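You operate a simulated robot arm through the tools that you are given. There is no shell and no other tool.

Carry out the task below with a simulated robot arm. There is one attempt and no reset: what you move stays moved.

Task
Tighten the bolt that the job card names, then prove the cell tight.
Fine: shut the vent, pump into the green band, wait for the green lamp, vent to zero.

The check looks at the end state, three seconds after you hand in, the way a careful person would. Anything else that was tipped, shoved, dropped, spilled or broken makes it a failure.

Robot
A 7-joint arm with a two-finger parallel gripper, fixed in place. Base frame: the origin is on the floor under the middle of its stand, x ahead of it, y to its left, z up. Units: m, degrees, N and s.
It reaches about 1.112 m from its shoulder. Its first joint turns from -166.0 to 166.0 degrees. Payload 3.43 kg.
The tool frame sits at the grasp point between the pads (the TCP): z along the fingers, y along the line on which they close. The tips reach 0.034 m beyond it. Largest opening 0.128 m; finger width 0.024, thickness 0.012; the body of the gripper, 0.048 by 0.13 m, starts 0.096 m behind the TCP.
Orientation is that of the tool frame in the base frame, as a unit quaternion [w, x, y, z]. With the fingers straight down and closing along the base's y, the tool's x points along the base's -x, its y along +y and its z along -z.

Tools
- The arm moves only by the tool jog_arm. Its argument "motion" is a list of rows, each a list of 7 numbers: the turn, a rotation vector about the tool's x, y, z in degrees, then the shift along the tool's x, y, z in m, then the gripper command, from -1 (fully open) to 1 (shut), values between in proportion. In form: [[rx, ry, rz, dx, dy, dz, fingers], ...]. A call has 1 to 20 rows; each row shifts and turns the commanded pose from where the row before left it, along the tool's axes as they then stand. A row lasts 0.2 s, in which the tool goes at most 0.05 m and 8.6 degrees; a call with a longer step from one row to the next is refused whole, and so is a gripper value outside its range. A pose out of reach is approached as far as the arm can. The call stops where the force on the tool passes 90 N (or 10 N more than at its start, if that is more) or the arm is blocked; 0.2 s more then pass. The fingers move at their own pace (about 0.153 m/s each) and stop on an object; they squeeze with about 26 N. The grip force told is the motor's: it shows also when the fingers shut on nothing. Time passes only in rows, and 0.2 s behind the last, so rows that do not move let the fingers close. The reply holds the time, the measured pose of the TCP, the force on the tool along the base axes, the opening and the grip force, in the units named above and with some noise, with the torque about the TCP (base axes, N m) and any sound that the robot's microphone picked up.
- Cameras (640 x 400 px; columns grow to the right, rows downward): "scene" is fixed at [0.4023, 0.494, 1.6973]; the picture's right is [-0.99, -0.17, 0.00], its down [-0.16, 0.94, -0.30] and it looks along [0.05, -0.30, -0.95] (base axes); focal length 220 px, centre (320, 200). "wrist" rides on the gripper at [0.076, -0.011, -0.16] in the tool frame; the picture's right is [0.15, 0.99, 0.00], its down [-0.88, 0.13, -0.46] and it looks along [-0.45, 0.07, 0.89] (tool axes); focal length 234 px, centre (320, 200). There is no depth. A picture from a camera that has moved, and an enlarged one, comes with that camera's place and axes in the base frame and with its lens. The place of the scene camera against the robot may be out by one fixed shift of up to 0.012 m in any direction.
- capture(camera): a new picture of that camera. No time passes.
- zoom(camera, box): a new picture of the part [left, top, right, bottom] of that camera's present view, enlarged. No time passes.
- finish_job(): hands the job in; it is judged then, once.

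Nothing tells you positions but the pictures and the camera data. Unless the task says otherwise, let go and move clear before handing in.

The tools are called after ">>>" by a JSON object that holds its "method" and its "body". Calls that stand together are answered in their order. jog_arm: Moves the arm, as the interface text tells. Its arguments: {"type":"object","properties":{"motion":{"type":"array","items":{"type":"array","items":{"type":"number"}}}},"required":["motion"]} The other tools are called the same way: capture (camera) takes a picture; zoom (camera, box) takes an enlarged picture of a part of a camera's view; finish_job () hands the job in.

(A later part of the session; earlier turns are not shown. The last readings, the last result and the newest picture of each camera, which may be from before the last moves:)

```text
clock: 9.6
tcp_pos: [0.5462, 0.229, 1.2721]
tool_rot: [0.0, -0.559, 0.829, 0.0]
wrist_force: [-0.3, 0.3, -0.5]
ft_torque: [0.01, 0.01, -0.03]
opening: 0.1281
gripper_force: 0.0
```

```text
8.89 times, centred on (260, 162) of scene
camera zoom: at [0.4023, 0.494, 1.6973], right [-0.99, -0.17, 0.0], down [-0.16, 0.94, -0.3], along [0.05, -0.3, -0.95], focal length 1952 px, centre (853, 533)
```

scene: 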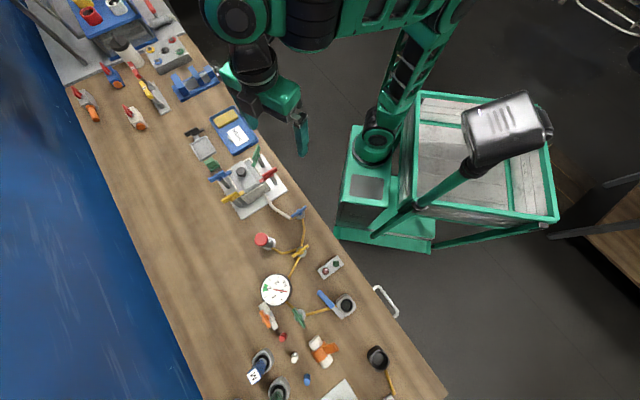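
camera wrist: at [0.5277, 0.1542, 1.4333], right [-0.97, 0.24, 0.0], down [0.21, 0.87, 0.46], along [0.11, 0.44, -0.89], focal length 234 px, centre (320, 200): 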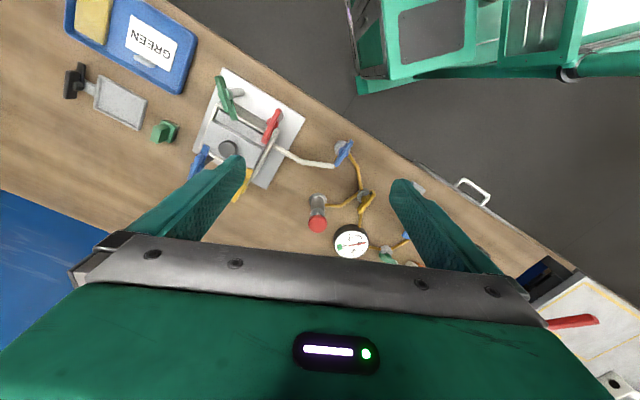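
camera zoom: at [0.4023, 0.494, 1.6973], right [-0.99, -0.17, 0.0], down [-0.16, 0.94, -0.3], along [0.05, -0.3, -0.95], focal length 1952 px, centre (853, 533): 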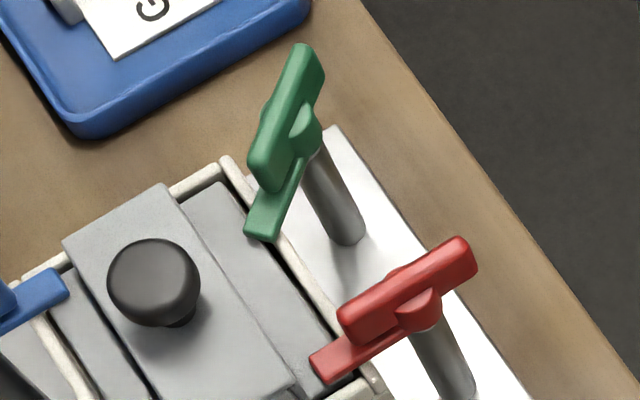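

The green T-bar is centred near (0.697, 0.136) at z of about 0.98 to 0.995, with azimuth about 82°. I'll move to a pre-grasp pose above it with the fingers set to straddle the bar.

>>> {"method": "jog_arm", "body": {"motion": [[0, 0, -7, 0, 0, 0, -0.1], [0, 0, -7, 0, 0, 0, -0.1], [0, 0, 0, 0.019, -0.0386, 0.025, -0.1], [0, 0, 0, 0.019, -0.0386, 0.025, -0.1], [0, 0, 0, 0.019, -0.0386, 0.025, -0.1], [0, 0, 0, 0.019, -0.0386, 0.025, -0.1], [0, 0, 0, 0, 0, 0.025, -0.1], [0, 0, 0, 0, 0, 0, -0.1]]}}

>>> {"method": "capture", "body": {"camera": "wrist"}}

>>> {"method": "capture", "body": {"camera": "scene"}}

```text
clock: 11.4
tcp_pos: [0.6888, 0.1312, 1.1436]
tool_rot: [-0.001, -0.655, 0.756, -0.001]
wrist_force: [-0.1, 0.5, -0.1]
ft_torque: [0.01, 0.0, 0.0]
opening: 0.0704
gripper_force: 0.1
```

```text
taken
camera wrist: at [0.6898, 0.0544, 1.3048], right [-1.0, -0.01, 0.0], down [-0.01, 0.89, 0.45], along [0.0, 0.45, -0.89], focal length 234 px, centre (320, 200)
```

wrist: 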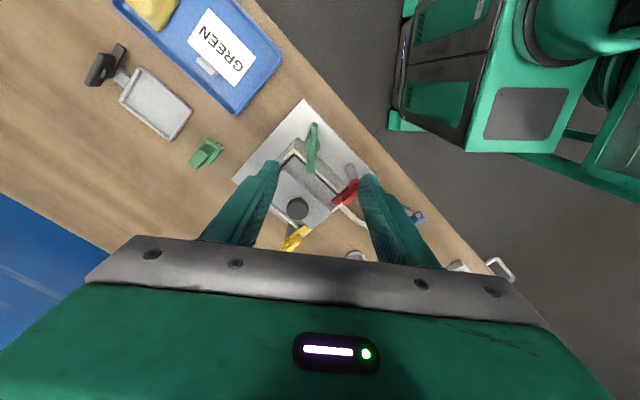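

```text
taken
```

scene: 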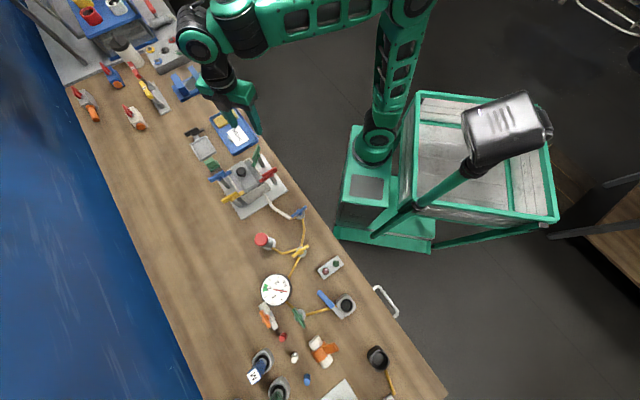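

The green bar is visible between the open fingers. I'll enlarge it to refine its position.

>>> {"method": "zoom", "body": {"camera": "wrist", "box": [270, 105, 366, 195]}}

>>> {"method": "zoom", "body": {"camera": "scene", "box": [235, 140, 283, 170]}}

```text
4.44 times, centred on (318, 150) of wrist
camera zoom: at [0.6898, 0.0544, 1.3048], right [-1.0, -0.01, 0.0], down [-0.01, 0.89, 0.45], along [0.0, 0.45, -0.89], focal length 1041 px, centre (329, 422)
```

zoom: 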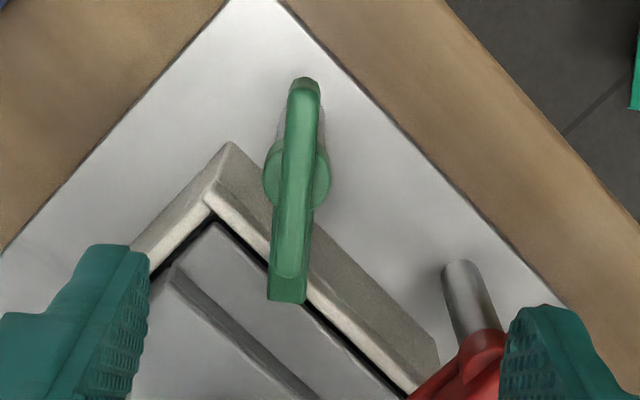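

```text
13.33 times, centred on (259, 155) of scene
camera zoom: at [0.4023, 0.494, 1.6973], right [-0.99, -0.17, 0.0], down [-0.16, 0.94, -0.3], along [0.05, -0.3, -0.95], focal length 2928 px, centre (1133, 800)
```

zoom: 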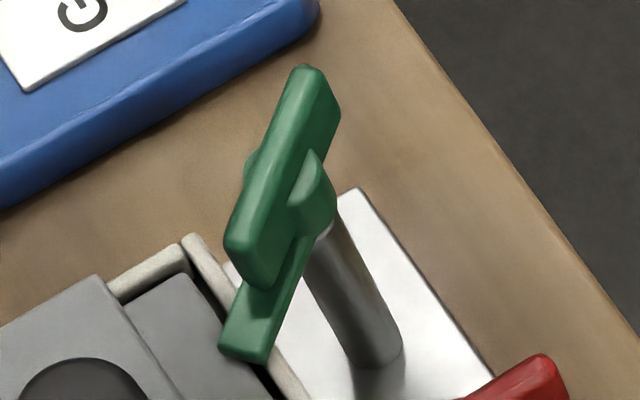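

Two wrist views agree on the bar's top centre at about (0.699, 0.136, 0.979), azimuth about 85°, width about 1 cm. I'll correct laterally, narrow the opening and come part way down, then check again.

>>> {"method": "jog_arm", "body": {"motion": [[0, 0, -3, 0, 0, 0, 0.22], [0, 0, 0, -0.0059, -0.0093, 0, 0.22], [0, 0, 0, 0, 0, 0.035, 0.22], [0, 0, 0, 0, 0, 0.035, 0.22], [0, 0, 0, 0, 0, 0.02, 0.22], [0, 0, 0, 0, 0, 0, 0.22]]}}

>>> {"method": "zoom", "body": {"camera": "wrist", "box": [240, 110, 400, 230]}}

>>> {"method": "zoom", "body": {"camera": "scene", "box": [220, 110, 300, 185]}}

```text
clock: 12.8
tcp_pos: [0.6958, 0.1361, 1.0547]
tool_rot: [0.0, -0.676, 0.737, 0.0]
wrist_force: [-0.7, 0.2, 0.0]
ft_torque: [-0.01, 0.02, 0.02]
opening: 0.0499
gripper_force: 0.0
```

```text
3.33 times, centred on (320, 170) of wrist
camera zoom: at [0.7017, 0.0598, 1.2159], right [-1.0, -0.06, 0.0], down [-0.05, 0.89, 0.46], along [-0.03, 0.45, -0.89], focal length 781 px, centre (320, 300)
```

zoom: 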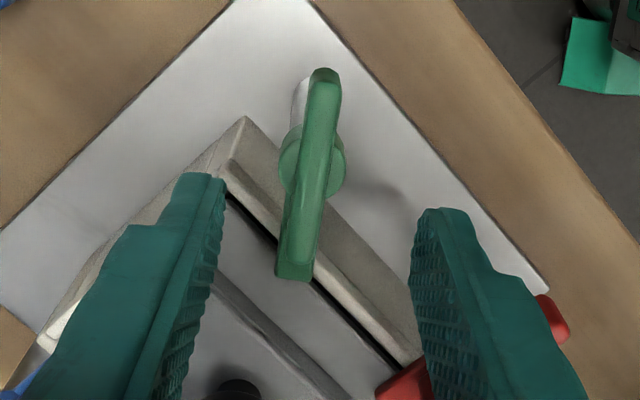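

```text
5.33 times, centred on (260, 148) of scene
camera zoom: at [0.4023, 0.494, 1.6973], right [-0.99, -0.17, 0.0], down [-0.16, 0.94, -0.3], along [0.05, -0.3, -0.95], focal length 1171 px, centre (640, 480)
```

zoom: 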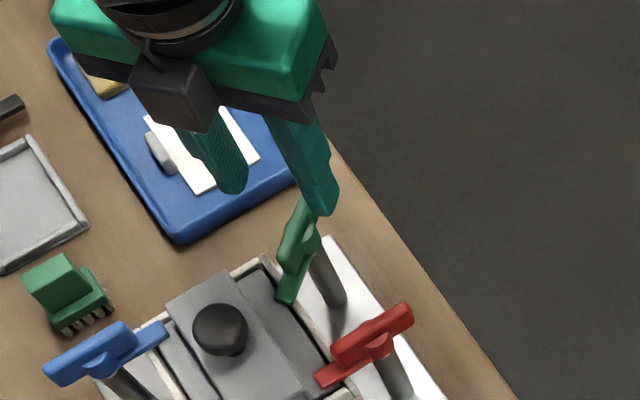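

The bar's axis is at (0.6995, 0.135) with azimuth 85°, which matches the tool yaw. I'll come down so the fingertips straddle the bar and close on it.

>>> {"method": "jog_arm", "body": {"motion": [[0, 0, 0, 0.0003, -0.0036, 0.02, 0.22], [0, 0, 0, 0, 0, 0.02, 0.22], [0, 0, 0, 0, 0, 0.018, 0.22], [0, 0, 0, 0, 0, 0, 0.22]]}}

>>> {"method": "zoom", "body": {"camera": "wrist", "box": [240, 110, 400, 230]}}

>>> {"method": "zoom", "body": {"camera": "scene", "box": [235, 125, 299, 175]}}

```text
clock: 13.8
tcp_pos: [0.6995, 0.1356, 0.9968]
tool_rot: [-0.001, -0.675, 0.738, 0.0]
wrist_force: [-0.6, 0.0, 0.4]
ft_torque: [-0.02, 0.04, 0.02]
opening: 0.0502
gripper_force: 0.1
```

```text
3.33 times, centred on (320, 170) of wrist
camera zoom: at [0.7049, 0.0581, 1.158], right [-1.0, -0.06, 0.0], down [-0.05, 0.89, 0.46], along [-0.03, 0.45, -0.89], focal length 781 px, centre (320, 300)
```

zoom: 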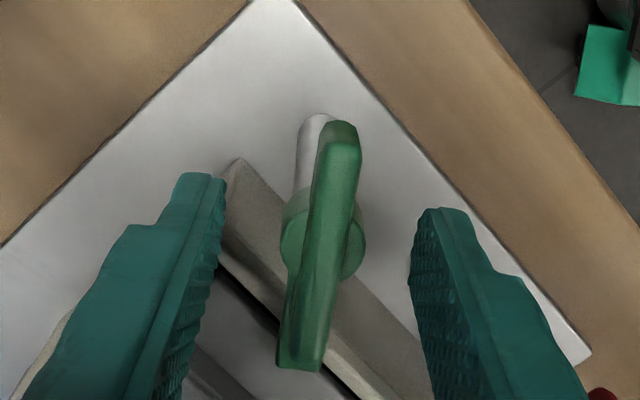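

```text
8.00 times, centred on (267, 150) of scene
camera zoom: at [0.4023, 0.494, 1.6973], right [-0.99, -0.17, 0.0], down [-0.16, 0.94, -0.3], along [0.05, -0.3, -0.95], focal length 1757 px, centre (744, 600)
```

zoom: 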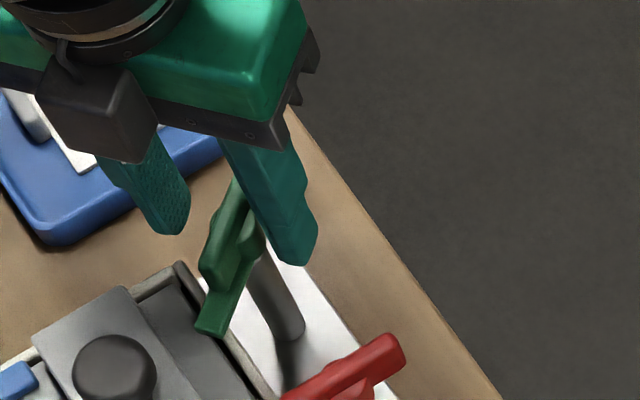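

The bar sits centrally between the pads. I'll close on it now.

>>> {"method": "jog_arm", "body": {"motion": [[0, 0, 0, 0, 0, 0, 0.6], [0, 0, 0, 0, 0, 0, 1], [0, 0, 0, 0, 0, 0, 1], [0, 0, 0, 0, 0, 0, 1]]}}

>>> {"method": "zoom", "body": {"camera": "wrist", "box": [240, 110, 400, 230]}}

>>> {"method": "zoom", "body": {"camera": "scene", "box": [235, 125, 299, 175]}}

```text
clock: 14.8
tcp_pos: [0.699, 0.134, 0.9964]
tool_rot: [-0.001, -0.675, 0.738, 0.0]
wrist_force: [-13.2, 0.9, -1.5]
ft_torque: [0.1, 0.03, 0.02]
opening: 0.0096
gripper_force: 43.8
```

```text
3.33 times, centred on (320, 170) of wrist
camera zoom: at [0.7044, 0.0582, 1.1581], right [-1.0, -0.06, 0.0], down [-0.05, 0.89, 0.46], along [-0.03, 0.45, -0.89], focal length 781 px, centre (320, 300)
```

zoom: 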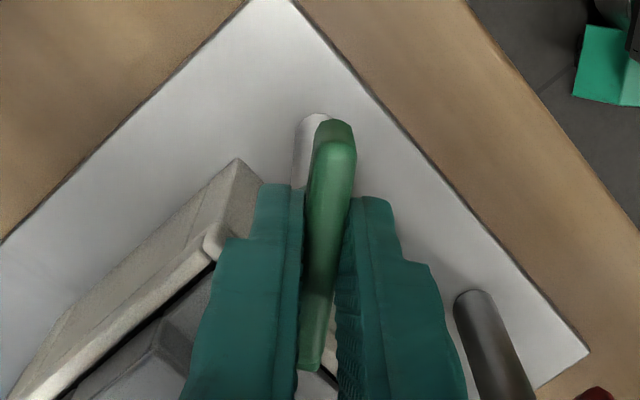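

```text
8.00 times, centred on (267, 150) of scene
camera zoom: at [0.4023, 0.494, 1.6973], right [-0.99, -0.17, 0.0], down [-0.16, 0.94, -0.3], along [0.05, -0.3, -0.95], focal length 1757 px, centre (744, 600)
```

zoom: 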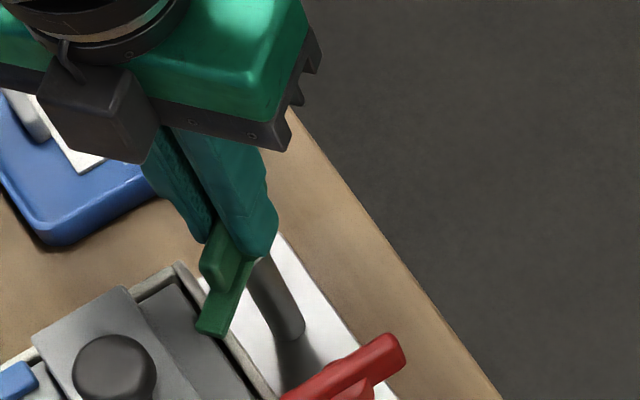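

Gripped the bar at 9.6 mm opening. I'll begin turning clockwise seen from above (tool rz positive) in small steps while watching the torque.

>>> {"method": "jog_arm", "body": {"motion": [[0, 0, 0, 0, 0.001, 0, 1], [0, 0, 4, 0, 0, 0, 1], [0, 0, 4, 0, 0, 0, 1], [0, 0, 4, 0, 0, 0, 1], [0, 0, 0, 0, 0, 0, 1]]}}

```text
clock: 16.0
tcp_pos: [0.6988, 0.1347, 0.9978]
tool_rot: [-0.001, -0.593, 0.805, 0.001]
wrist_force: [-10.4, -11.9, -18.3]
ft_torque: [0.08, -0.2, 0.04]
opening: 0.0097
gripper_force: 43.5
```

It turns freely, torque near zero, with a slight downward pull. I'll continue and let the tool follow down a little.

>>> {"method": "jog_arm", "body": {"motion": [[0, 0, 4, 0, 0, 0.0005, 1], [0, 0, 4, 0, 0, 0.0005, 1], [0, 0, 4, 0, 0, 0.0005, 1], [0, 0, 0, 0, 0, 0, 1]]}}

>>> {"method": "zoom", "body": {"camera": "scene", "box": [225, 125, 289, 175]}}

>>> {"method": "zoom", "body": {"camera": "wrist", "box": [240, 110, 400, 230]}}

```text
clock: 17.0
tcp_pos: [0.6986, 0.1345, 0.9971]
tool_rot: [0.0, -0.506, 0.863, 0.0]
wrist_force: [-14.9, -19.2, 8.4]
ft_torque: [-1.31, 0.87, -0.01]
opening: 0.0098
gripper_force: 43.7
```

```text
8.00 times, centred on (257, 150) of scene
camera zoom: at [0.4023, 0.494, 1.6973], right [-0.99, -0.17, 0.0], down [-0.16, 0.94, -0.3], along [0.05, -0.3, -0.95], focal length 1757 px, centre (824, 600)
```

zoom: 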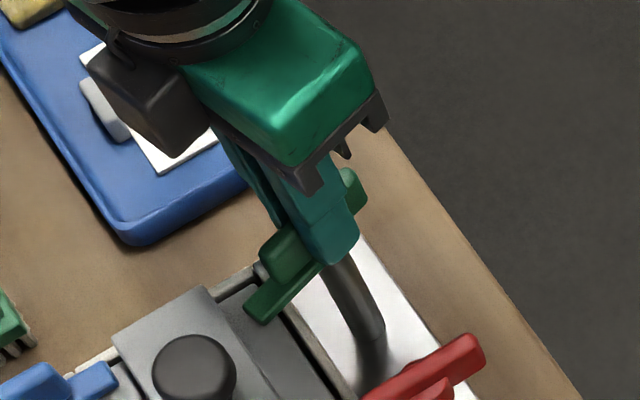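

```text
3.33 times, centred on (320, 170) of wrist
camera zoom: at [0.6718, 0.0631, 1.158], right [-0.94, 0.35, 0.0], down [0.32, 0.83, 0.46], along [0.16, 0.43, -0.89], focal length 781 px, centre (320, 300)
```

zoom: 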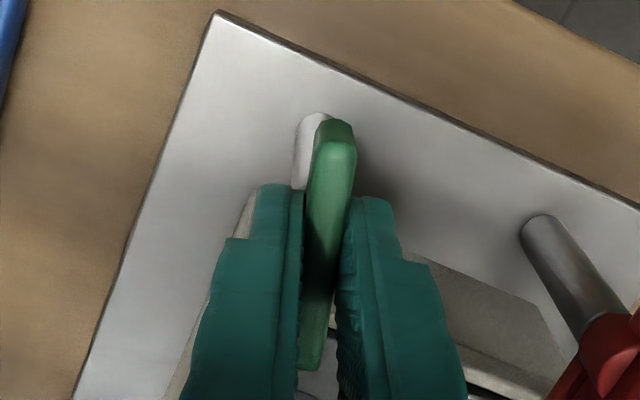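

The bar is following. I'll trim the small side load and go on turning toward square with the cell.

>>> {"method": "jog_arm", "body": {"motion": [[0, 0, 4, 0.001, 0, 0, 1], [0, 0, 4, 0.0005, 0, 0, 1], [0, 0, 0, 0, 0, 0, 1]]}}

```text
clock: 17.8
tcp_pos: [0.6991, 0.1343, 0.9985]
tool_rot: [0.002, -0.446, 0.895, 0.0]
wrist_force: [-3.6, -5.9, 13.2]
ft_torque: [-0.25, 0.42, 0.02]
opening: 0.0098
gripper_force: 43.9
```

>>> {"method": "jog_arm", "body": {"motion": [[0, 0, 4, 0, 0, 0, 1], [0, 0, 4, 0, 0, 0, 1], [0, 0, 0, 0, 0, 0, 1]]}}

```text
clock: 18.6
tcp_pos: [0.6988, 0.1356, 0.9976]
tool_rot: [0.002, -0.383, 0.924, -0.001]
wrist_force: [3.1, 7.1, 14.0]
ft_torque: [1.22, -0.9, 0.02]
opening: 0.0099
gripper_force: 43.7
```

Yaw is now 45° with no torque yet. I'll look before going further.

>>> {"method": "zoom", "body": {"camera": "scene", "box": [215, 130, 295, 205]}}

>>> {"method": "zoom", "body": {"camera": "wrist", "box": [240, 110, 400, 230]}}

```text
5.33 times, centred on (255, 168) of scene
camera zoom: at [0.4023, 0.494, 1.6973], right [-0.99, -0.17, 0.0], down [-0.16, 0.94, -0.3], along [0.05, -0.3, -0.95], focal length 1171 px, centre (667, 373)
```

zoom: 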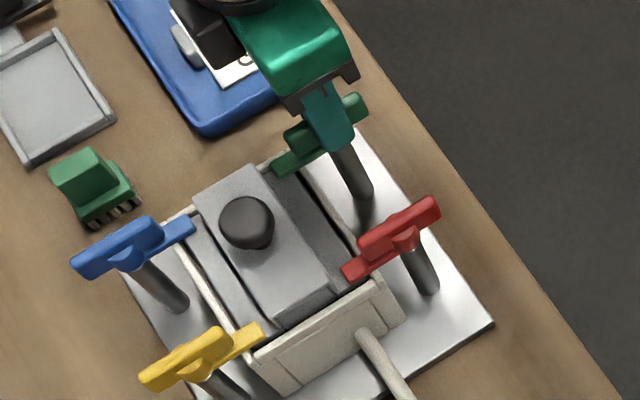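

```text
3.33 times, centred on (320, 170) of wrist
camera zoom: at [0.6526, 0.0733, 1.1578], right [-0.8, 0.6, 0.0], down [0.53, 0.71, 0.46], along [0.27, 0.37, -0.89], focal length 781 px, centre (320, 300)
```

zoom: 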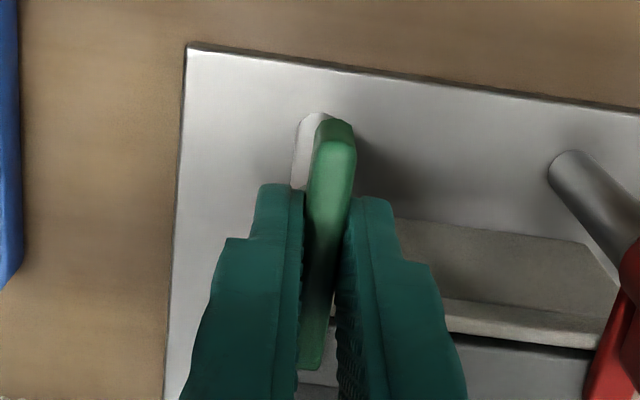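

Green is now parallel to the red, blue and yellow bars, but I've felt no firm stop. I'll turn on a few degrees at a time to find it.

>>> {"method": "jog_arm", "body": {"motion": [[0, 0, 2, 0, 0, 0, 1], [0, 0, 2, 0, 0, 0, 1], [0, 0, 0, 0, 0, 0, 1]]}}

```text
clock: 19.4
tcp_pos: [0.6976, 0.1351, 0.997]
tool_rot: [0.0, -0.349, 0.937, 0.0]
wrist_force: [8.3, 5.2, 25.9]
ft_torque: [0.39, 0.42, 1.16]
opening: 0.011
gripper_force: 44.1
```

Torque has risen to 1.16 N·m as the bolt comes up firm. I'll lean a little more to be sure it is seated tight.

>>> {"method": "jog_arm", "body": {"motion": [[0, 0, 2, 0, 0, 0, 1], [0, 0, 2, 0, 0, 0, 1], [0, 0, 0, 0, 0, 0, 1], [0, 0, 0, 0, 0, 0, 1]]}}

>>> {"method": "zoom", "body": {"camera": "scene", "box": [215, 130, 295, 205]}}

>>> {"method": "zoom", "body": {"camera": "wrist", "box": [240, 110, 400, 230]}}

```text
clock: 20.4
tcp_pos: [0.6981, 0.1351, 0.9974]
tool_rot: [-0.001, -0.318, 0.948, 0.0]
wrist_force: [7.1, 4.4, 23.8]
ft_torque: [0.31, -0.35, 1.25]
opening: 0.0125
gripper_force: 44.7
```

```text
5.33 times, centred on (255, 168) of scene
camera zoom: at [0.4023, 0.494, 1.6973], right [-0.99, -0.17, 0.0], down [-0.16, 0.94, -0.3], along [0.05, -0.3, -0.95], focal length 1171 px, centre (667, 373)
```

zoom: 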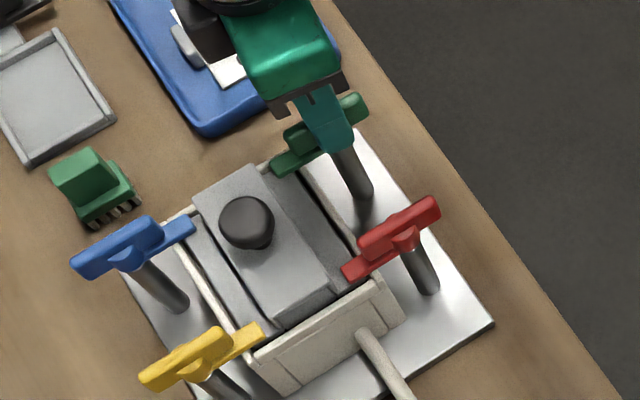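

```text
3.33 times, centred on (320, 170) of wrist
camera zoom: at [0.6445, 0.0802, 1.1576], right [-0.71, 0.7, 0.0], down [0.63, 0.63, 0.46], along [0.32, 0.32, -0.89], focal length 781 px, centre (320, 300)
```

zoom: 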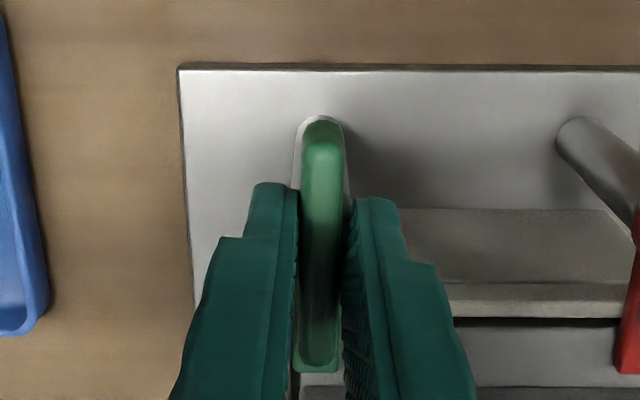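

The bar has stopped square to the cell and no longer moves while torque holds at about 1.25 N·m, so the green bolt is tight. I'll open the fingers straight out and lift.

>>> {"method": "jog_arm", "body": {"motion": [[0, 0, 0, 0, 0, 0, 0.3], [0, 0, 0, 0, 0, 0, 0.3], [0, 0, 0, 0, 0, 0, 0.3], [0, 0, 0, 0, 0, -0.03, 0.3], [0, 0, 0, 0, 0, -0.04, 0.3], [0, 0, 0, 0, 0, -0.04, 0.3], [0, 0, 0, 0, 0, -0.04, 0.3], [0, 0, 0, 0, 0, 0, 0.3]]}}

>>> {"method": "capture", "body": {"camera": "wrist"}}

>>> {"method": "zoom", "body": {"camera": "wrist", "box": [240, 100, 400, 200]}}

>>> {"method": "zoom", "body": {"camera": "scene", "box": [215, 130, 295, 205]}}

```text
clock: 22.2
tcp_pos: [0.6985, 0.1334, 1.1448]
tool_rot: [-0.001, -0.316, 0.949, 0.001]
wrist_force: [0.5, 0.6, 0.7]
ft_torque: [-0.01, -0.03, 0.02]
opening: 0.0448
gripper_force: 0.1
```

```text
taken
camera wrist: at [0.6456, 0.0781, 1.3063], right [-0.71, 0.7, 0.0], down [0.63, 0.63, 0.45], along [0.32, 0.32, -0.89], focal length 234 px, centre (320, 200)
```

wrist: 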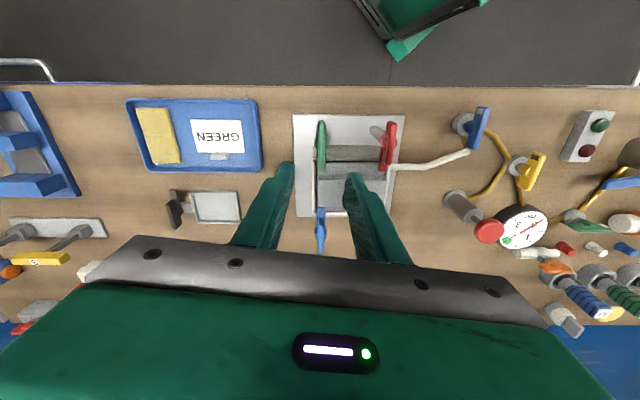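

```text
4.00 times, centred on (320, 150) of wrist
camera zoom: at [0.6456, 0.0781, 1.3063], right [-0.71, 0.7, 0.0], down [0.63, 0.63, 0.45], along [0.32, 0.32, -0.89], focal length 937 px, centre (320, 400)
```

zoom: 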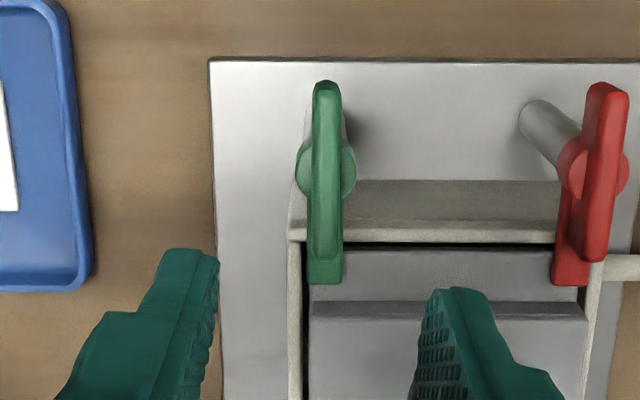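

```text
5.33 times, centred on (255, 168) of scene
camera zoom: at [0.4023, 0.494, 1.6973], right [-0.99, -0.17, 0.0], down [-0.16, 0.94, -0.3], along [0.05, -0.3, -0.95], focal length 1171 px, centre (667, 373)
```

zoom: 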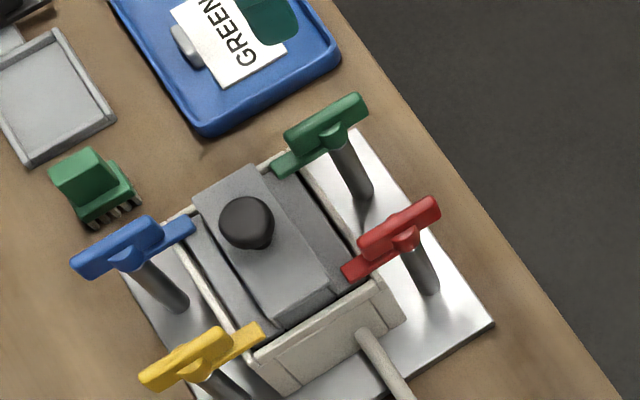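

The green bolt now matches its neighbours. This bench-aligned view is handy for reading the pipework and valve handles, so I'll enlarge that side.

>>> {"method": "zoom", "body": {"camera": "wrist", "box": [430, 90, 640, 260]}}

>>> {"method": "zoom", "body": {"camera": "wrist", "box": [540, 160, 640, 240]}}

>>> {"method": "zoom", "body": {"camera": "scene", "box": [250, 200, 370, 340]}}

```text
2.35 times, centred on (535, 175) of wrist
camera zoom: at [0.6456, 0.0781, 1.3063], right [-0.71, 0.7, 0.0], down [0.63, 0.63, 0.45], along [0.32, 0.32, -0.89], focal length 551 px, centre (-186, 259)
```

zoom: 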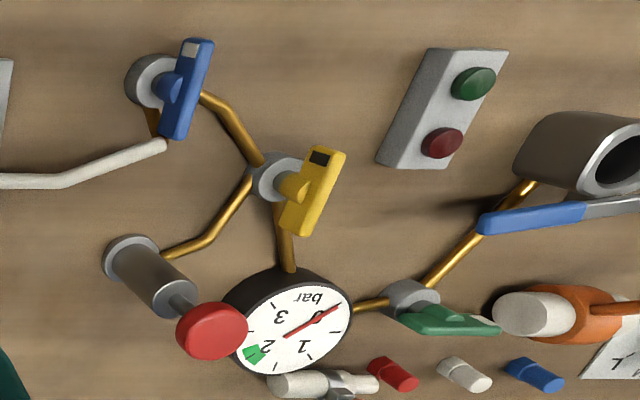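

```text
5.00 times, centred on (590, 200) of wrist
camera zoom: at [0.6456, 0.0781, 1.3063], right [-0.71, 0.7, 0.0], down [0.63, 0.63, 0.45], along [0.32, 0.32, -0.89], focal length 1171 px, centre (-1030, 200)
```

zoom: 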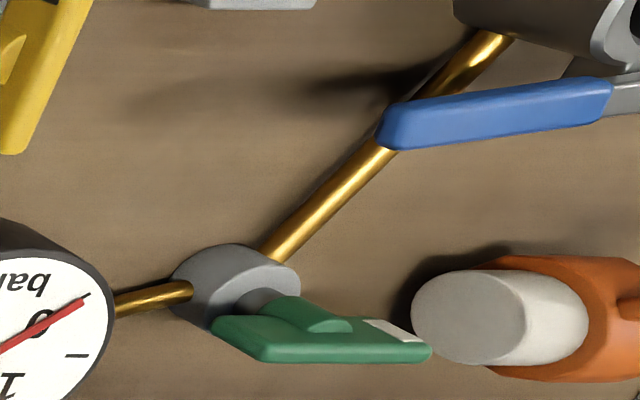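

```text
2.86 times, centred on (310, 270) of scene
camera zoom: at [0.4023, 0.494, 1.6973], right [-0.99, -0.17, 0.0], down [-0.16, 0.94, -0.3], along [0.05, -0.3, -0.95], focal length 627 px, centre (349, 0)
```

zoom: 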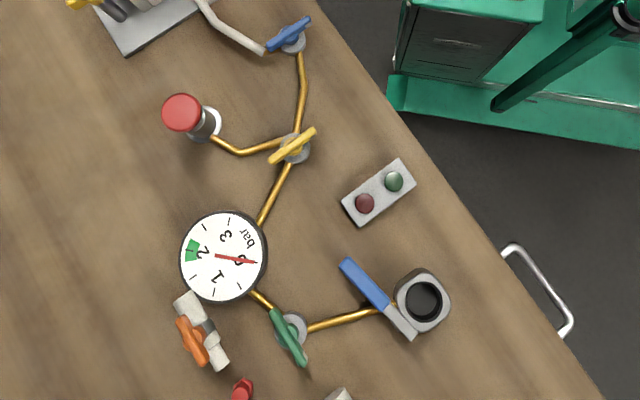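

Positions agree well between views: pump knob top at (0.600, 0.436, 0.983), green valve handle at (0.440, 0.649, 0.91), yellow at (0.476, 0.449, 0.908), bench top about 0.865. I'll move over the pump with the fingers nearly shut to get a closer look at the lever on the grey cup.

>>> {"method": "jog_arm", "body": {"motion": [[0, 0, -7.7, 0, 0, 0, 0.8], [0, 0, -7.7, 0, 0, 0, 0.8], [0, 0, -7.7, 0, 0, 0, 0.8], [0, 0, 0, -0.0224, 0.0374, 0, 0.8], [0, 0, 0, -0.0224, 0.0374, 0, 0.8], [0, 0, 0, -0.0224, 0.0374, 0, 0.8], [0, 0, 0, -0.0224, 0.0374, 0, 0.8], [0, 0, 0, -0.0224, 0.0374, 0, 0.8], [0, 0, 0, -0.0224, 0.0374, 0, 0.8], [0, 0, 0, -0.0224, 0.0374, 0, 0.8], [0, 0, 0, 0, 0, 0, 0.8]]}}

>>> {"method": "capture", "body": {"camera": "wrist"}}

>>> {"method": "zoom", "body": {"camera": "wrist", "box": [420, 120, 540, 210]}}

>>> {"method": "capture", "body": {"camera": "scene"}}

```text
clock: 24.6
tcp_pos: [0.5493, 0.4022, 1.1464]
tool_rot: [-0.001, -0.5, 0.866, 0.001]
wrist_force: [-0.2, -0.6, 0.2]
ft_torque: [0.01, -0.03, 0.01]
opening: 0.0128
gripper_force: 0.0
```

```text
taken
camera wrist: at [0.5211, 0.3311, 1.3062], right [-0.93, 0.37, 0.0], down [0.33, 0.83, 0.46], along [0.17, 0.42, -0.89], focal length 234 px, centre (320, 200)
```

wrist: 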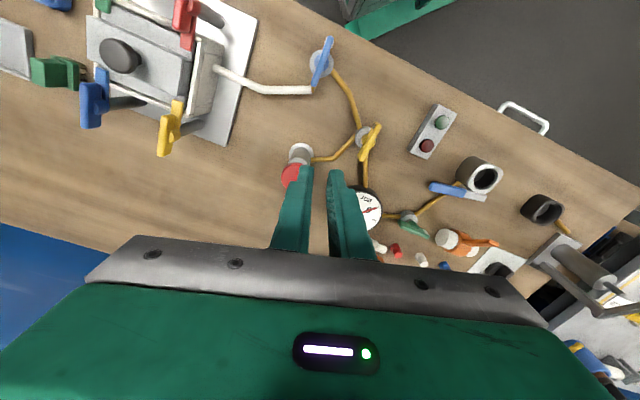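

```text
4.44 times, centred on (480, 165) of wrist
camera zoom: at [0.5211, 0.3311, 1.3062], right [-0.93, 0.37, 0.0], down [0.33, 0.83, 0.46], along [0.17, 0.42, -0.89], focal length 1041 px, centre (-391, 356)
```

zoom: 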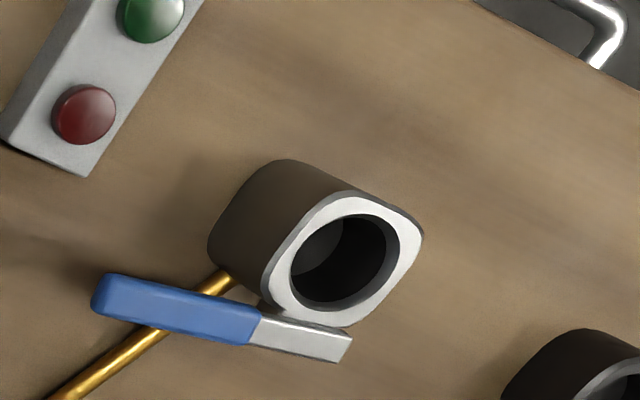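

```text
taken
```

scene: 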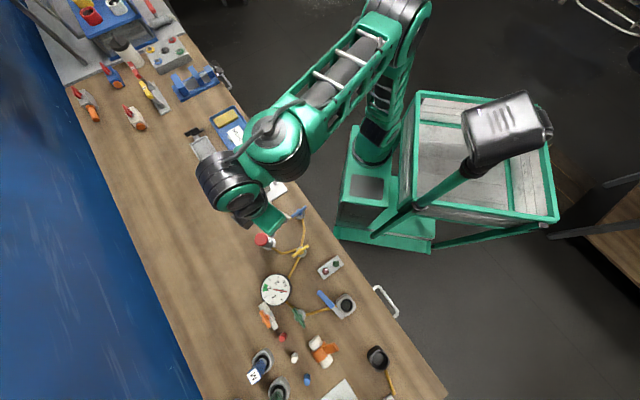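

The lever seems to hang on the cup at the end of the vent branch; the branch runs gauge, green valve, open cup, so the green valve looks like the vent. Before turning anything I'll give the red plunger one gentle stroke to see whether the line holds pressure, starting by positioning above it with the fingers shut.

>>> {"method": "jog_arm", "body": {"motion": [[0, 0, 0, -0.0274, -0.0135, 0, 1], [0, 0, 0, -0.0273, -0.0135, 0, 1], [0, 0, 0, 0, 0, 0.04, 1], [0, 0, 0, 0, 0, 0.04, 1], [0, 0, 0, 0, 0, 0.025, 1], [0, 0, 0, 0, 0, 0, 1]]}}

>>> {"method": "capture", "body": {"camera": "wrist"}}

>>> {"method": "zoom", "body": {"camera": "scene", "box": [230, 200, 326, 320]}}

```text
clock: 26.0
tcp_pos: [0.5987, 0.4329, 1.0418]
tool_rot: [0.0, -0.5, 0.866, 0.0]
wrist_force: [0.5, -0.1, -0.8]
ft_torque: [0.0, 0.0, 0.02]
opening: 0.0
gripper_force: 25.9
```

```text
taken
camera wrist: at [0.5711, 0.3618, 1.2022], right [-0.93, 0.37, 0.0], down [0.33, 0.83, 0.46], along [0.17, 0.42, -0.89], focal length 234 px, centre (320, 200)
```

wrist: 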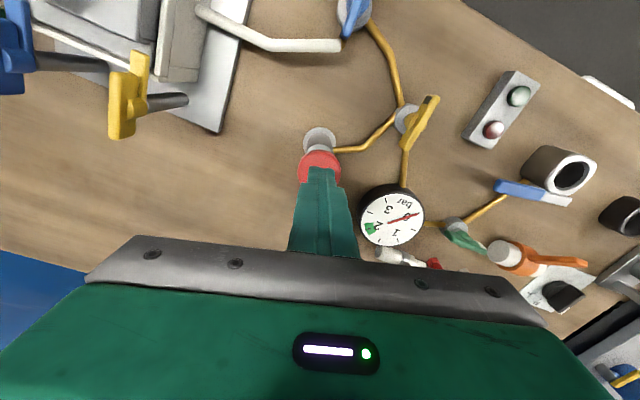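

```text
3.33 times, centred on (278, 260) of scene
camera zoom: at [0.4023, 0.494, 1.6973], right [-0.99, -0.17, 0.0], down [-0.16, 0.94, -0.3], along [0.05, -0.3, -0.95], focal length 732 px, centre (460, 0)
```

zoom: 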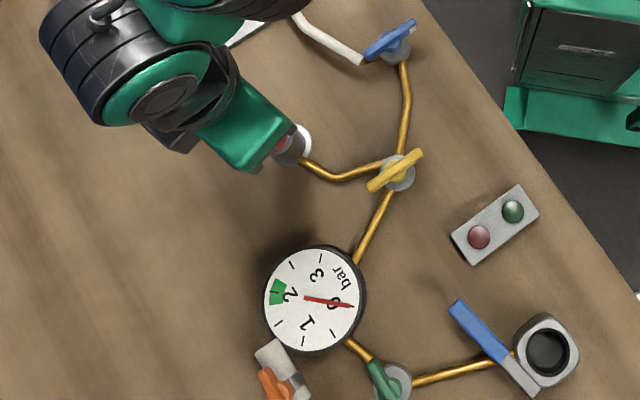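

The gauge needle is visible at 0 and the fingertips are centred over the red knob. I'll press down gently in 1 cm steps.

>>> {"method": "jog_arm", "body": {"motion": [[0, 0, 0, 0, 0, 0.015, 1], [0, 0, 0, 0, 0, 0.01, 1], [0, 0, 0, 0, 0, 0.01, 1], [0, 0, 0, 0, 0, 0.01, 1]]}}

>>> {"method": "capture", "body": {"camera": "wrist"}}

```text
clock: 27.0
tcp_pos: [0.5991, 0.4335, 0.9969]
tool_rot: [0.001, -0.5, 0.866, 0.0]
wrist_force: [-1.5, -1.7, 6.3]
ft_torque: [-0.11, 0.08, 0.02]
opening: 0.0
gripper_force: 25.8
```

```text
taken
camera wrist: at [0.5715, 0.3628, 1.1575], right [-0.93, 0.37, 0.0], down [0.33, 0.83, 0.46], along [0.17, 0.42, -0.89], focal length 234 px, centre (320, 200)
```

wrist: 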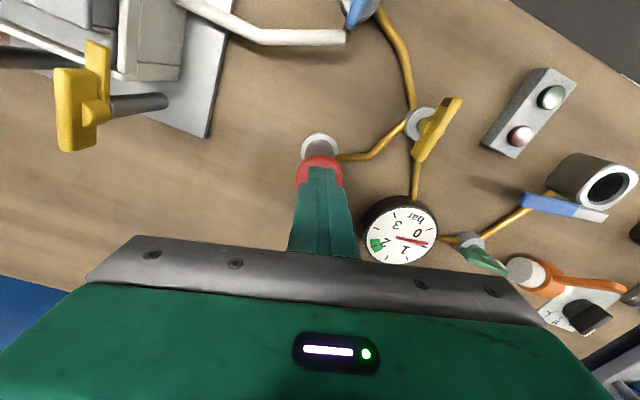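

The plunger is moving with about 6 N. I'll enlarge the gauge.

>>> {"method": "zoom", "body": {"camera": "wrist", "box": [350, 190, 450, 270]}}

>>> {"method": "zoom", "body": {"camera": "scene", "box": [250, 265, 314, 315]}}

```text
5.00 times, centred on (400, 230) of wrist
camera zoom: at [0.5715, 0.3628, 1.1575], right [-0.93, 0.37, 0.0], down [0.33, 0.83, 0.46], along [0.17, 0.42, -0.89], focal length 1171 px, centre (-80, 50)
```

zoom: 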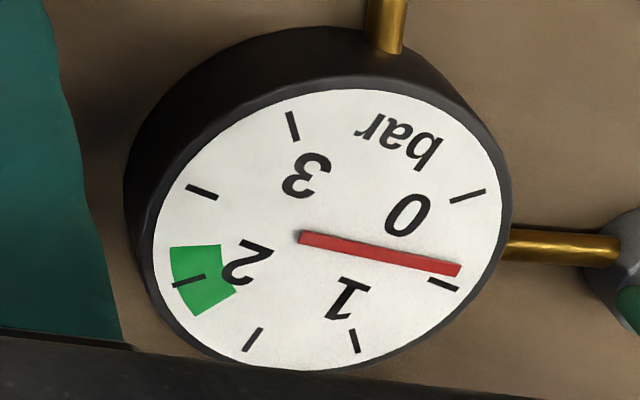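

```text
8.00 times, centred on (282, 290) of scene
camera zoom: at [0.4023, 0.494, 1.6973], right [-0.99, -0.17, 0.0], down [-0.16, 0.94, -0.3], along [0.05, -0.3, -0.95], focal length 1757 px, centre (624, -520)
```

zoom: 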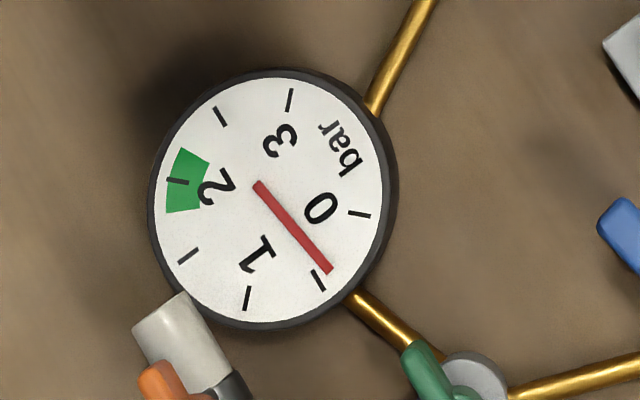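

The needle rose to nearly 0.5 bar on this part stroke. I'll hold still a second to see whether it decays.

>>> {"method": "jog_arm", "body": {"motion": [[0, 0, 0, 0, 0, 0, 1], [0, 0, 0, 0, 0, 0, 1], [0, 0, 0, 0, 0, 0, 1], [0, 0, 0, 0, 0, 0, 1], [0, 0, 0, 0, 0, 0, 1]]}}

>>> {"method": "zoom", "body": {"camera": "scene", "box": [250, 265, 314, 315]}}

>>> {"method": "zoom", "body": {"camera": "scene", "box": [305, 250, 369, 330]}}

```text
clock: 28.2
tcp_pos: [0.5991, 0.4345, 0.9969]
tool_rot: [0.0, -0.5, 0.866, 0.0]
wrist_force: [0.6, 0.0, 6.0]
ft_torque: [-0.02, 0.0, 0.0]
opening: 0.0002
gripper_force: 26.0
```

```text
8.00 times, centred on (282, 290) of scene
camera zoom: at [0.4023, 0.494, 1.6973], right [-0.99, -0.17, 0.0], down [-0.16, 0.94, -0.3], along [0.05, -0.3, -0.95], focal length 1757 px, centre (624, -520)
```

zoom: 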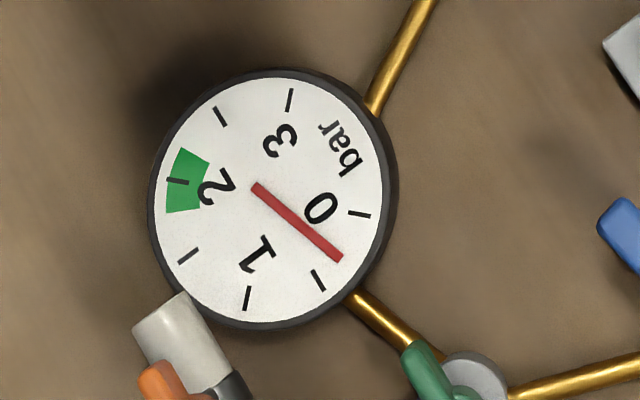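

```text
5.00 times, centred on (337, 290) of scene
camera zoom: at [0.4023, 0.494, 1.6973], right [-0.99, -0.17, 0.0], down [-0.16, 0.94, -0.3], along [0.05, -0.3, -0.95], focal length 1098 px, centre (235, -250)
```

zoom: 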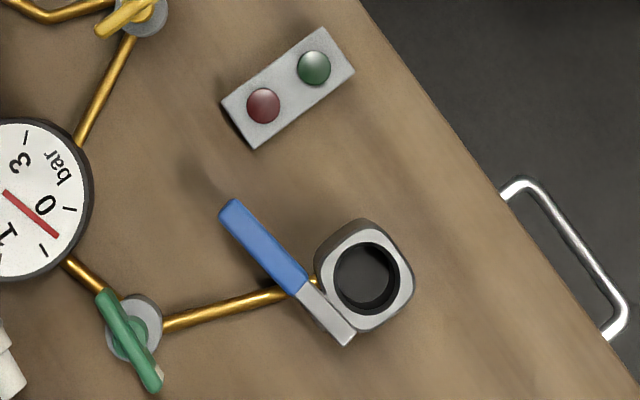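

The pressure falls slowly (0.45 to 0.33 bar in 1.2 s), so the vent is open or something leaks. I'll lift off the plunger and watch the gauge and plunger return.

>>> {"method": "jog_arm", "body": {"motion": [[0, 0, 0, 0, 0, -0.03, 1], [0, 0, 0, 0, 0, -0.04, 1], [0, 0, 0, 0, 0, -0.04, 1], [0, 0, 0, 0, 0, -0.03, 1], [0, 0, 0, 0, 0, 0, 1]]}}

>>> {"method": "zoom", "body": {"camera": "scene", "box": [230, 225, 326, 345]}}

>>> {"method": "capture", "body": {"camera": "wrist"}}

```text
clock: 29.4
tcp_pos: [0.5988, 0.432, 1.1358]
tool_rot: [0.0, -0.5, 0.866, 0.0]
wrist_force: [-0.8, -0.3, 0.9]
ft_torque: [0.0, -0.03, 0.02]
opening: 0.0
gripper_force: 25.6
```

```text
3.33 times, centred on (278, 285) of scene
camera zoom: at [0.4023, 0.494, 1.6973], right [-0.99, -0.17, 0.0], down [-0.16, 0.94, -0.3], along [0.05, -0.3, -0.95], focal length 732 px, centre (460, -83)
```

zoom: 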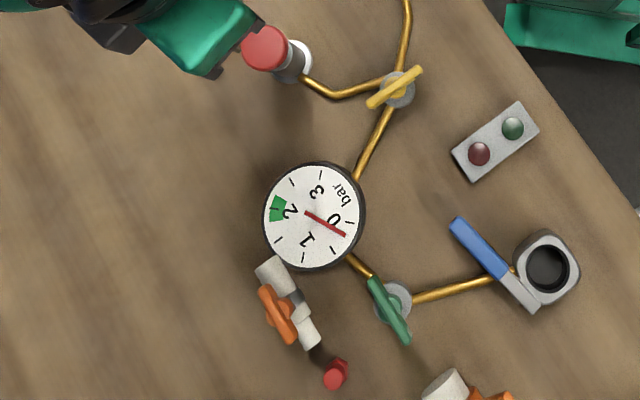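

```text
taken
camera wrist: at [0.5715, 0.362, 1.2968], right [-0.93, 0.37, 0.0], down [0.33, 0.83, 0.46], along [0.17, 0.42, -0.89], focal length 234 px, centre (320, 200)
```

wrist: 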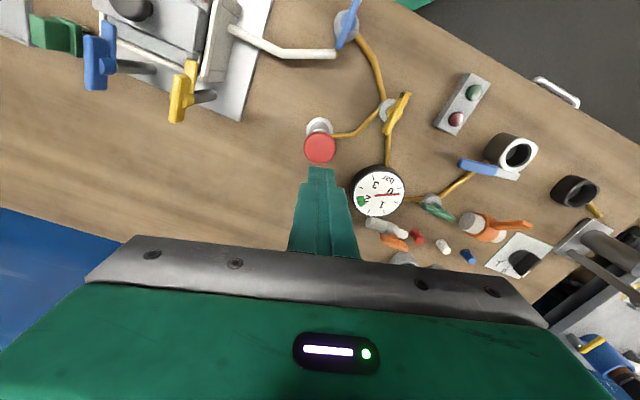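

The plunger springs back and the line bleeds toward zero, so the vent side is open. Next I'll go above the green valve and yaw the tool to line up with its handle (azimuth about 135°).

>>> {"method": "jog_arm", "body": {"motion": [[0, 0, 0, -0.0181, 0.041, 0, 0.2], [0, 0, 0, -0.0181, 0.041, 0, 0.2], [0, 0, 0, -0.0181, 0.041, 0, 0.2], [0, 0, 0, -0.0181, 0.041, 0, 0.2], [0, 0, 0, -0.0181, 0.041, 0, 0.2], [0, 0, 0, -0.0181, 0.041, 0, 0.2], [0, 0, -8.3, 0, 0, 0, 0.2], [0, 0, -8.3, 0, 0, 0, 0.2], [0, 0, -8.3, 0, 0, 0, 0.2], [0, 0, -8.3, 0, 0, 0, 0.2], [0, 0, 0, 0, 0, 0, 0.2]]}}

>>> {"method": "capture", "body": {"camera": "wrist"}}

>>> {"method": "capture", "body": {"camera": "scene"}}

```text
clock: 31.8
tcp_pos: [0.4415, 0.6519, 1.1385]
tool_rot: [0.0, 0.727, -0.687, 0.0]
wrist_force: [-0.5, -0.5, -0.1]
ft_torque: [-0.01, 0.0, -0.03]
opening: 0.0512
gripper_force: 0.1
```

```text
taken
camera wrist: at [0.4577, 0.5769, 1.2978], right [-0.98, -0.2, 0.0], down [-0.18, 0.87, 0.46], along [-0.09, 0.45, -0.89], focal length 234 px, centre (320, 200)
```

wrist: 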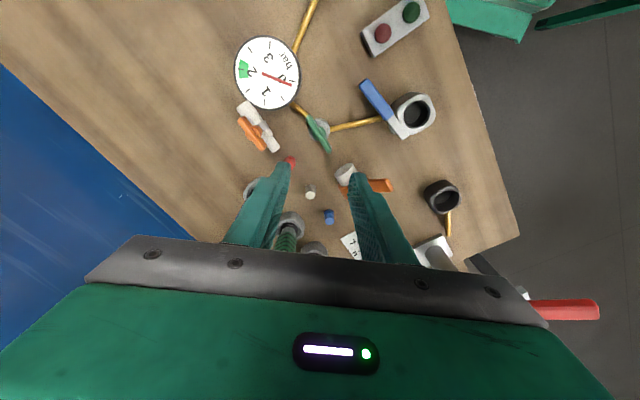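

```text
taken
```

scene: 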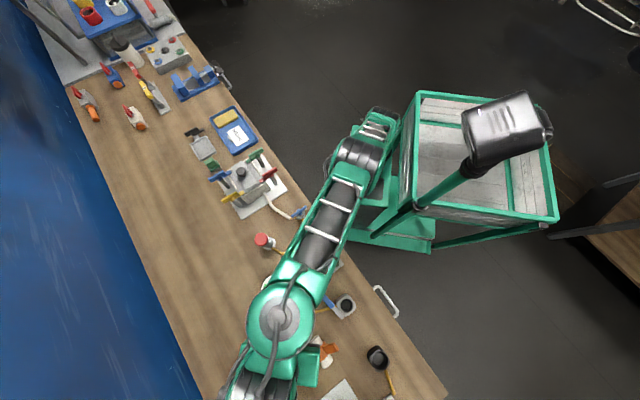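

Good view straight over the vent branch. I'll enlarge the green valve and the cup with its lever.

>>> {"method": "zoom", "body": {"camera": "wrist", "box": [290, 75, 450, 175]}}

>>> {"method": "zoom", "body": {"camera": "wrist", "box": [350, 70, 440, 145]}}

>>> {"method": "zoom", "body": {"camera": "wrist", "box": [225, 30, 335, 115]}}

```text
4.00 times, centred on (370, 125) of wrist
camera zoom: at [0.4577, 0.5769, 1.2978], right [-0.98, -0.2, 0.0], down [-0.18, 0.87, 0.46], along [-0.09, 0.45, -0.89], focal length 937 px, centre (120, 500)
```

zoom: 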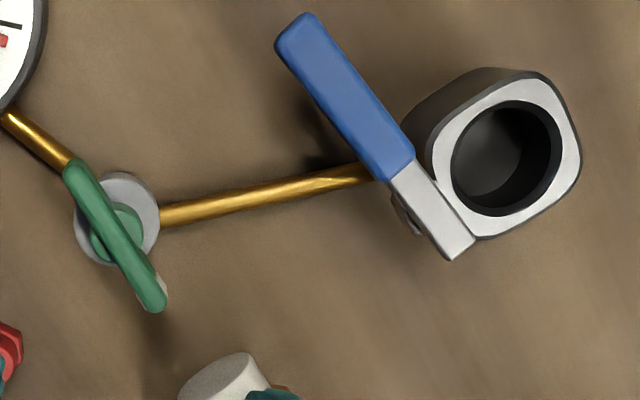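

```text
5.33 times, centred on (395, 108) of wrist
camera zoom: at [0.4577, 0.5769, 1.2978], right [-0.98, -0.2, 0.0], down [-0.18, 0.87, 0.46], along [-0.09, 0.45, -0.89], focal length 1249 px, centre (-80, 693)
```

zoom: 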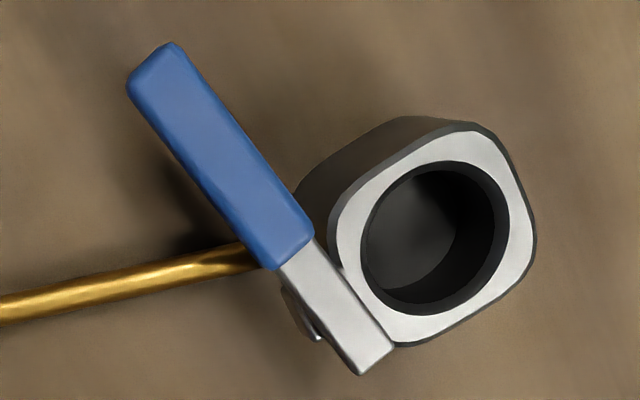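

```text
4.71 times, centred on (280, 72) of wrist
camera zoom: at [0.4577, 0.5769, 1.2978], right [-0.98, -0.2, 0.0], down [-0.18, 0.87, 0.46], along [-0.09, 0.45, -0.89], focal length 1102 px, centre (508, 800)
```

zoom: 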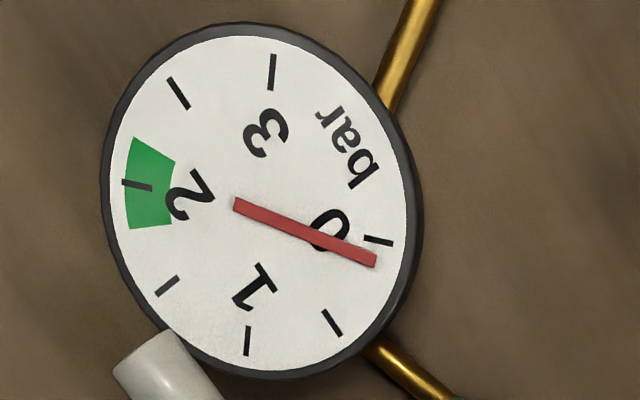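

The green handle is centred at about (0.443, 0.654, 0.907), azimuth about 133°. I'll finish the yaw and come partway down above it.

>>> {"method": "jog_arm", "body": {"motion": [[0, 0, -8, 0, 0, 0, 0.3], [0, 0, -8, 0, 0, 0, 0.3], [0, 0, -8, 0, 0, 0, 0.3], [0, 0, -8, 0, 0, 0, 0.3], [0, 0, -7.8, 0, 0, 0, 0.3], [0, 0, 0, 0, 0, 0.04, 0.3], [0, 0, 0, 0, 0, 0.04, 0.3], [0, 0, 0, 0, 0, 0.04, 0.3], [0, 0, 0, 0, 0, 0, 0.3]]}}

>>> {"method": "capture", "body": {"camera": "wrist"}}

>>> {"method": "zoom", "body": {"camera": "wrist", "box": [240, 100, 400, 220]}}

```text
clock: 33.8
tcp_pos: [0.4397, 0.6528, 1.0177]
tool_rot: [0.0, 0.917, -0.398, -0.001]
wrist_force: [0.0, 0.3, 0.1]
ft_torque: [0.03, 0.02, 0.0]
opening: 0.0448
gripper_force: 0.1
```

```text
taken
camera wrist: at [0.5005, 0.6044, 1.1782], right [-0.62, -0.78, 0.0], down [-0.7, 0.55, 0.46], along [-0.36, 0.28, -0.89], focal length 234 px, centre (320, 200)
```

wrist: 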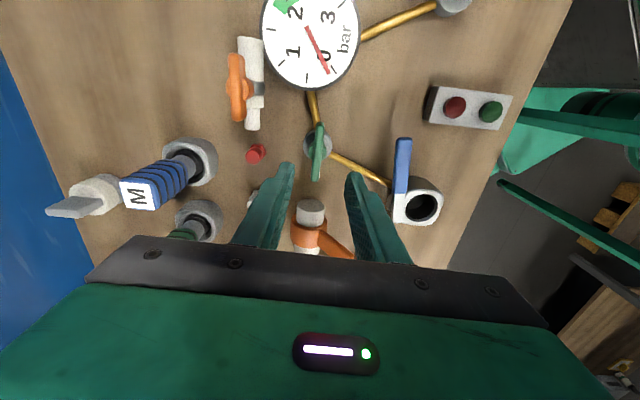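

```text
3.33 times, centred on (320, 160) of wrist
camera zoom: at [0.5005, 0.6044, 1.1782], right [-0.62, -0.78, 0.0], down [-0.7, 0.55, 0.46], along [-0.36, 0.28, -0.89], focal length 781 px, centre (320, 333)
```

zoom: 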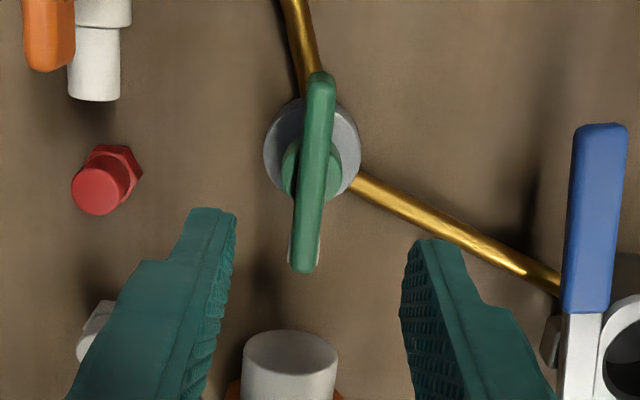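

Well aligned. I'll trim by a few millimetres and go down so the fingertips straddle the green handle.

>>> {"method": "jog_arm", "body": {"motion": [[0, 0, -1.5, 0.0017, -0.0029, 0, 0.42], [0, 0, 0, 0, 0, 0.03, 0.42], [0, 0, 0, 0, 0, 0.03, 0.42], [0, 0, 0, 0, 0, 0.015, 0.42], [0, 0, 0, 0, 0, 0.01, 0.42], [0, 0, 0, 0, 0, 0, 0.42]]}}

>>> {"method": "zoom", "body": {"camera": "wrist", "box": [240, 110, 400, 230]}}

```text
clock: 35.2
tcp_pos: [0.4421, 0.6517, 0.9329]
tool_rot: [0.0, 0.922, -0.386, 0.0]
wrist_force: [1.0, 0.6, 0.9]
ft_torque: [0.03, -0.01, -0.01]
opening: 0.0369
gripper_force: 0.1
```

```text
3.33 times, centred on (320, 170) of wrist
camera zoom: at [0.5046, 0.6051, 1.0932], right [-0.6, -0.8, 0.0], down [-0.71, 0.54, 0.46], along [-0.36, 0.27, -0.89], focal length 781 px, centre (320, 300)
```

zoom: 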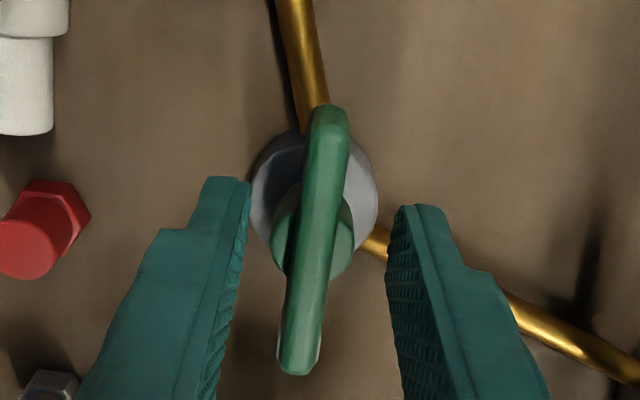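

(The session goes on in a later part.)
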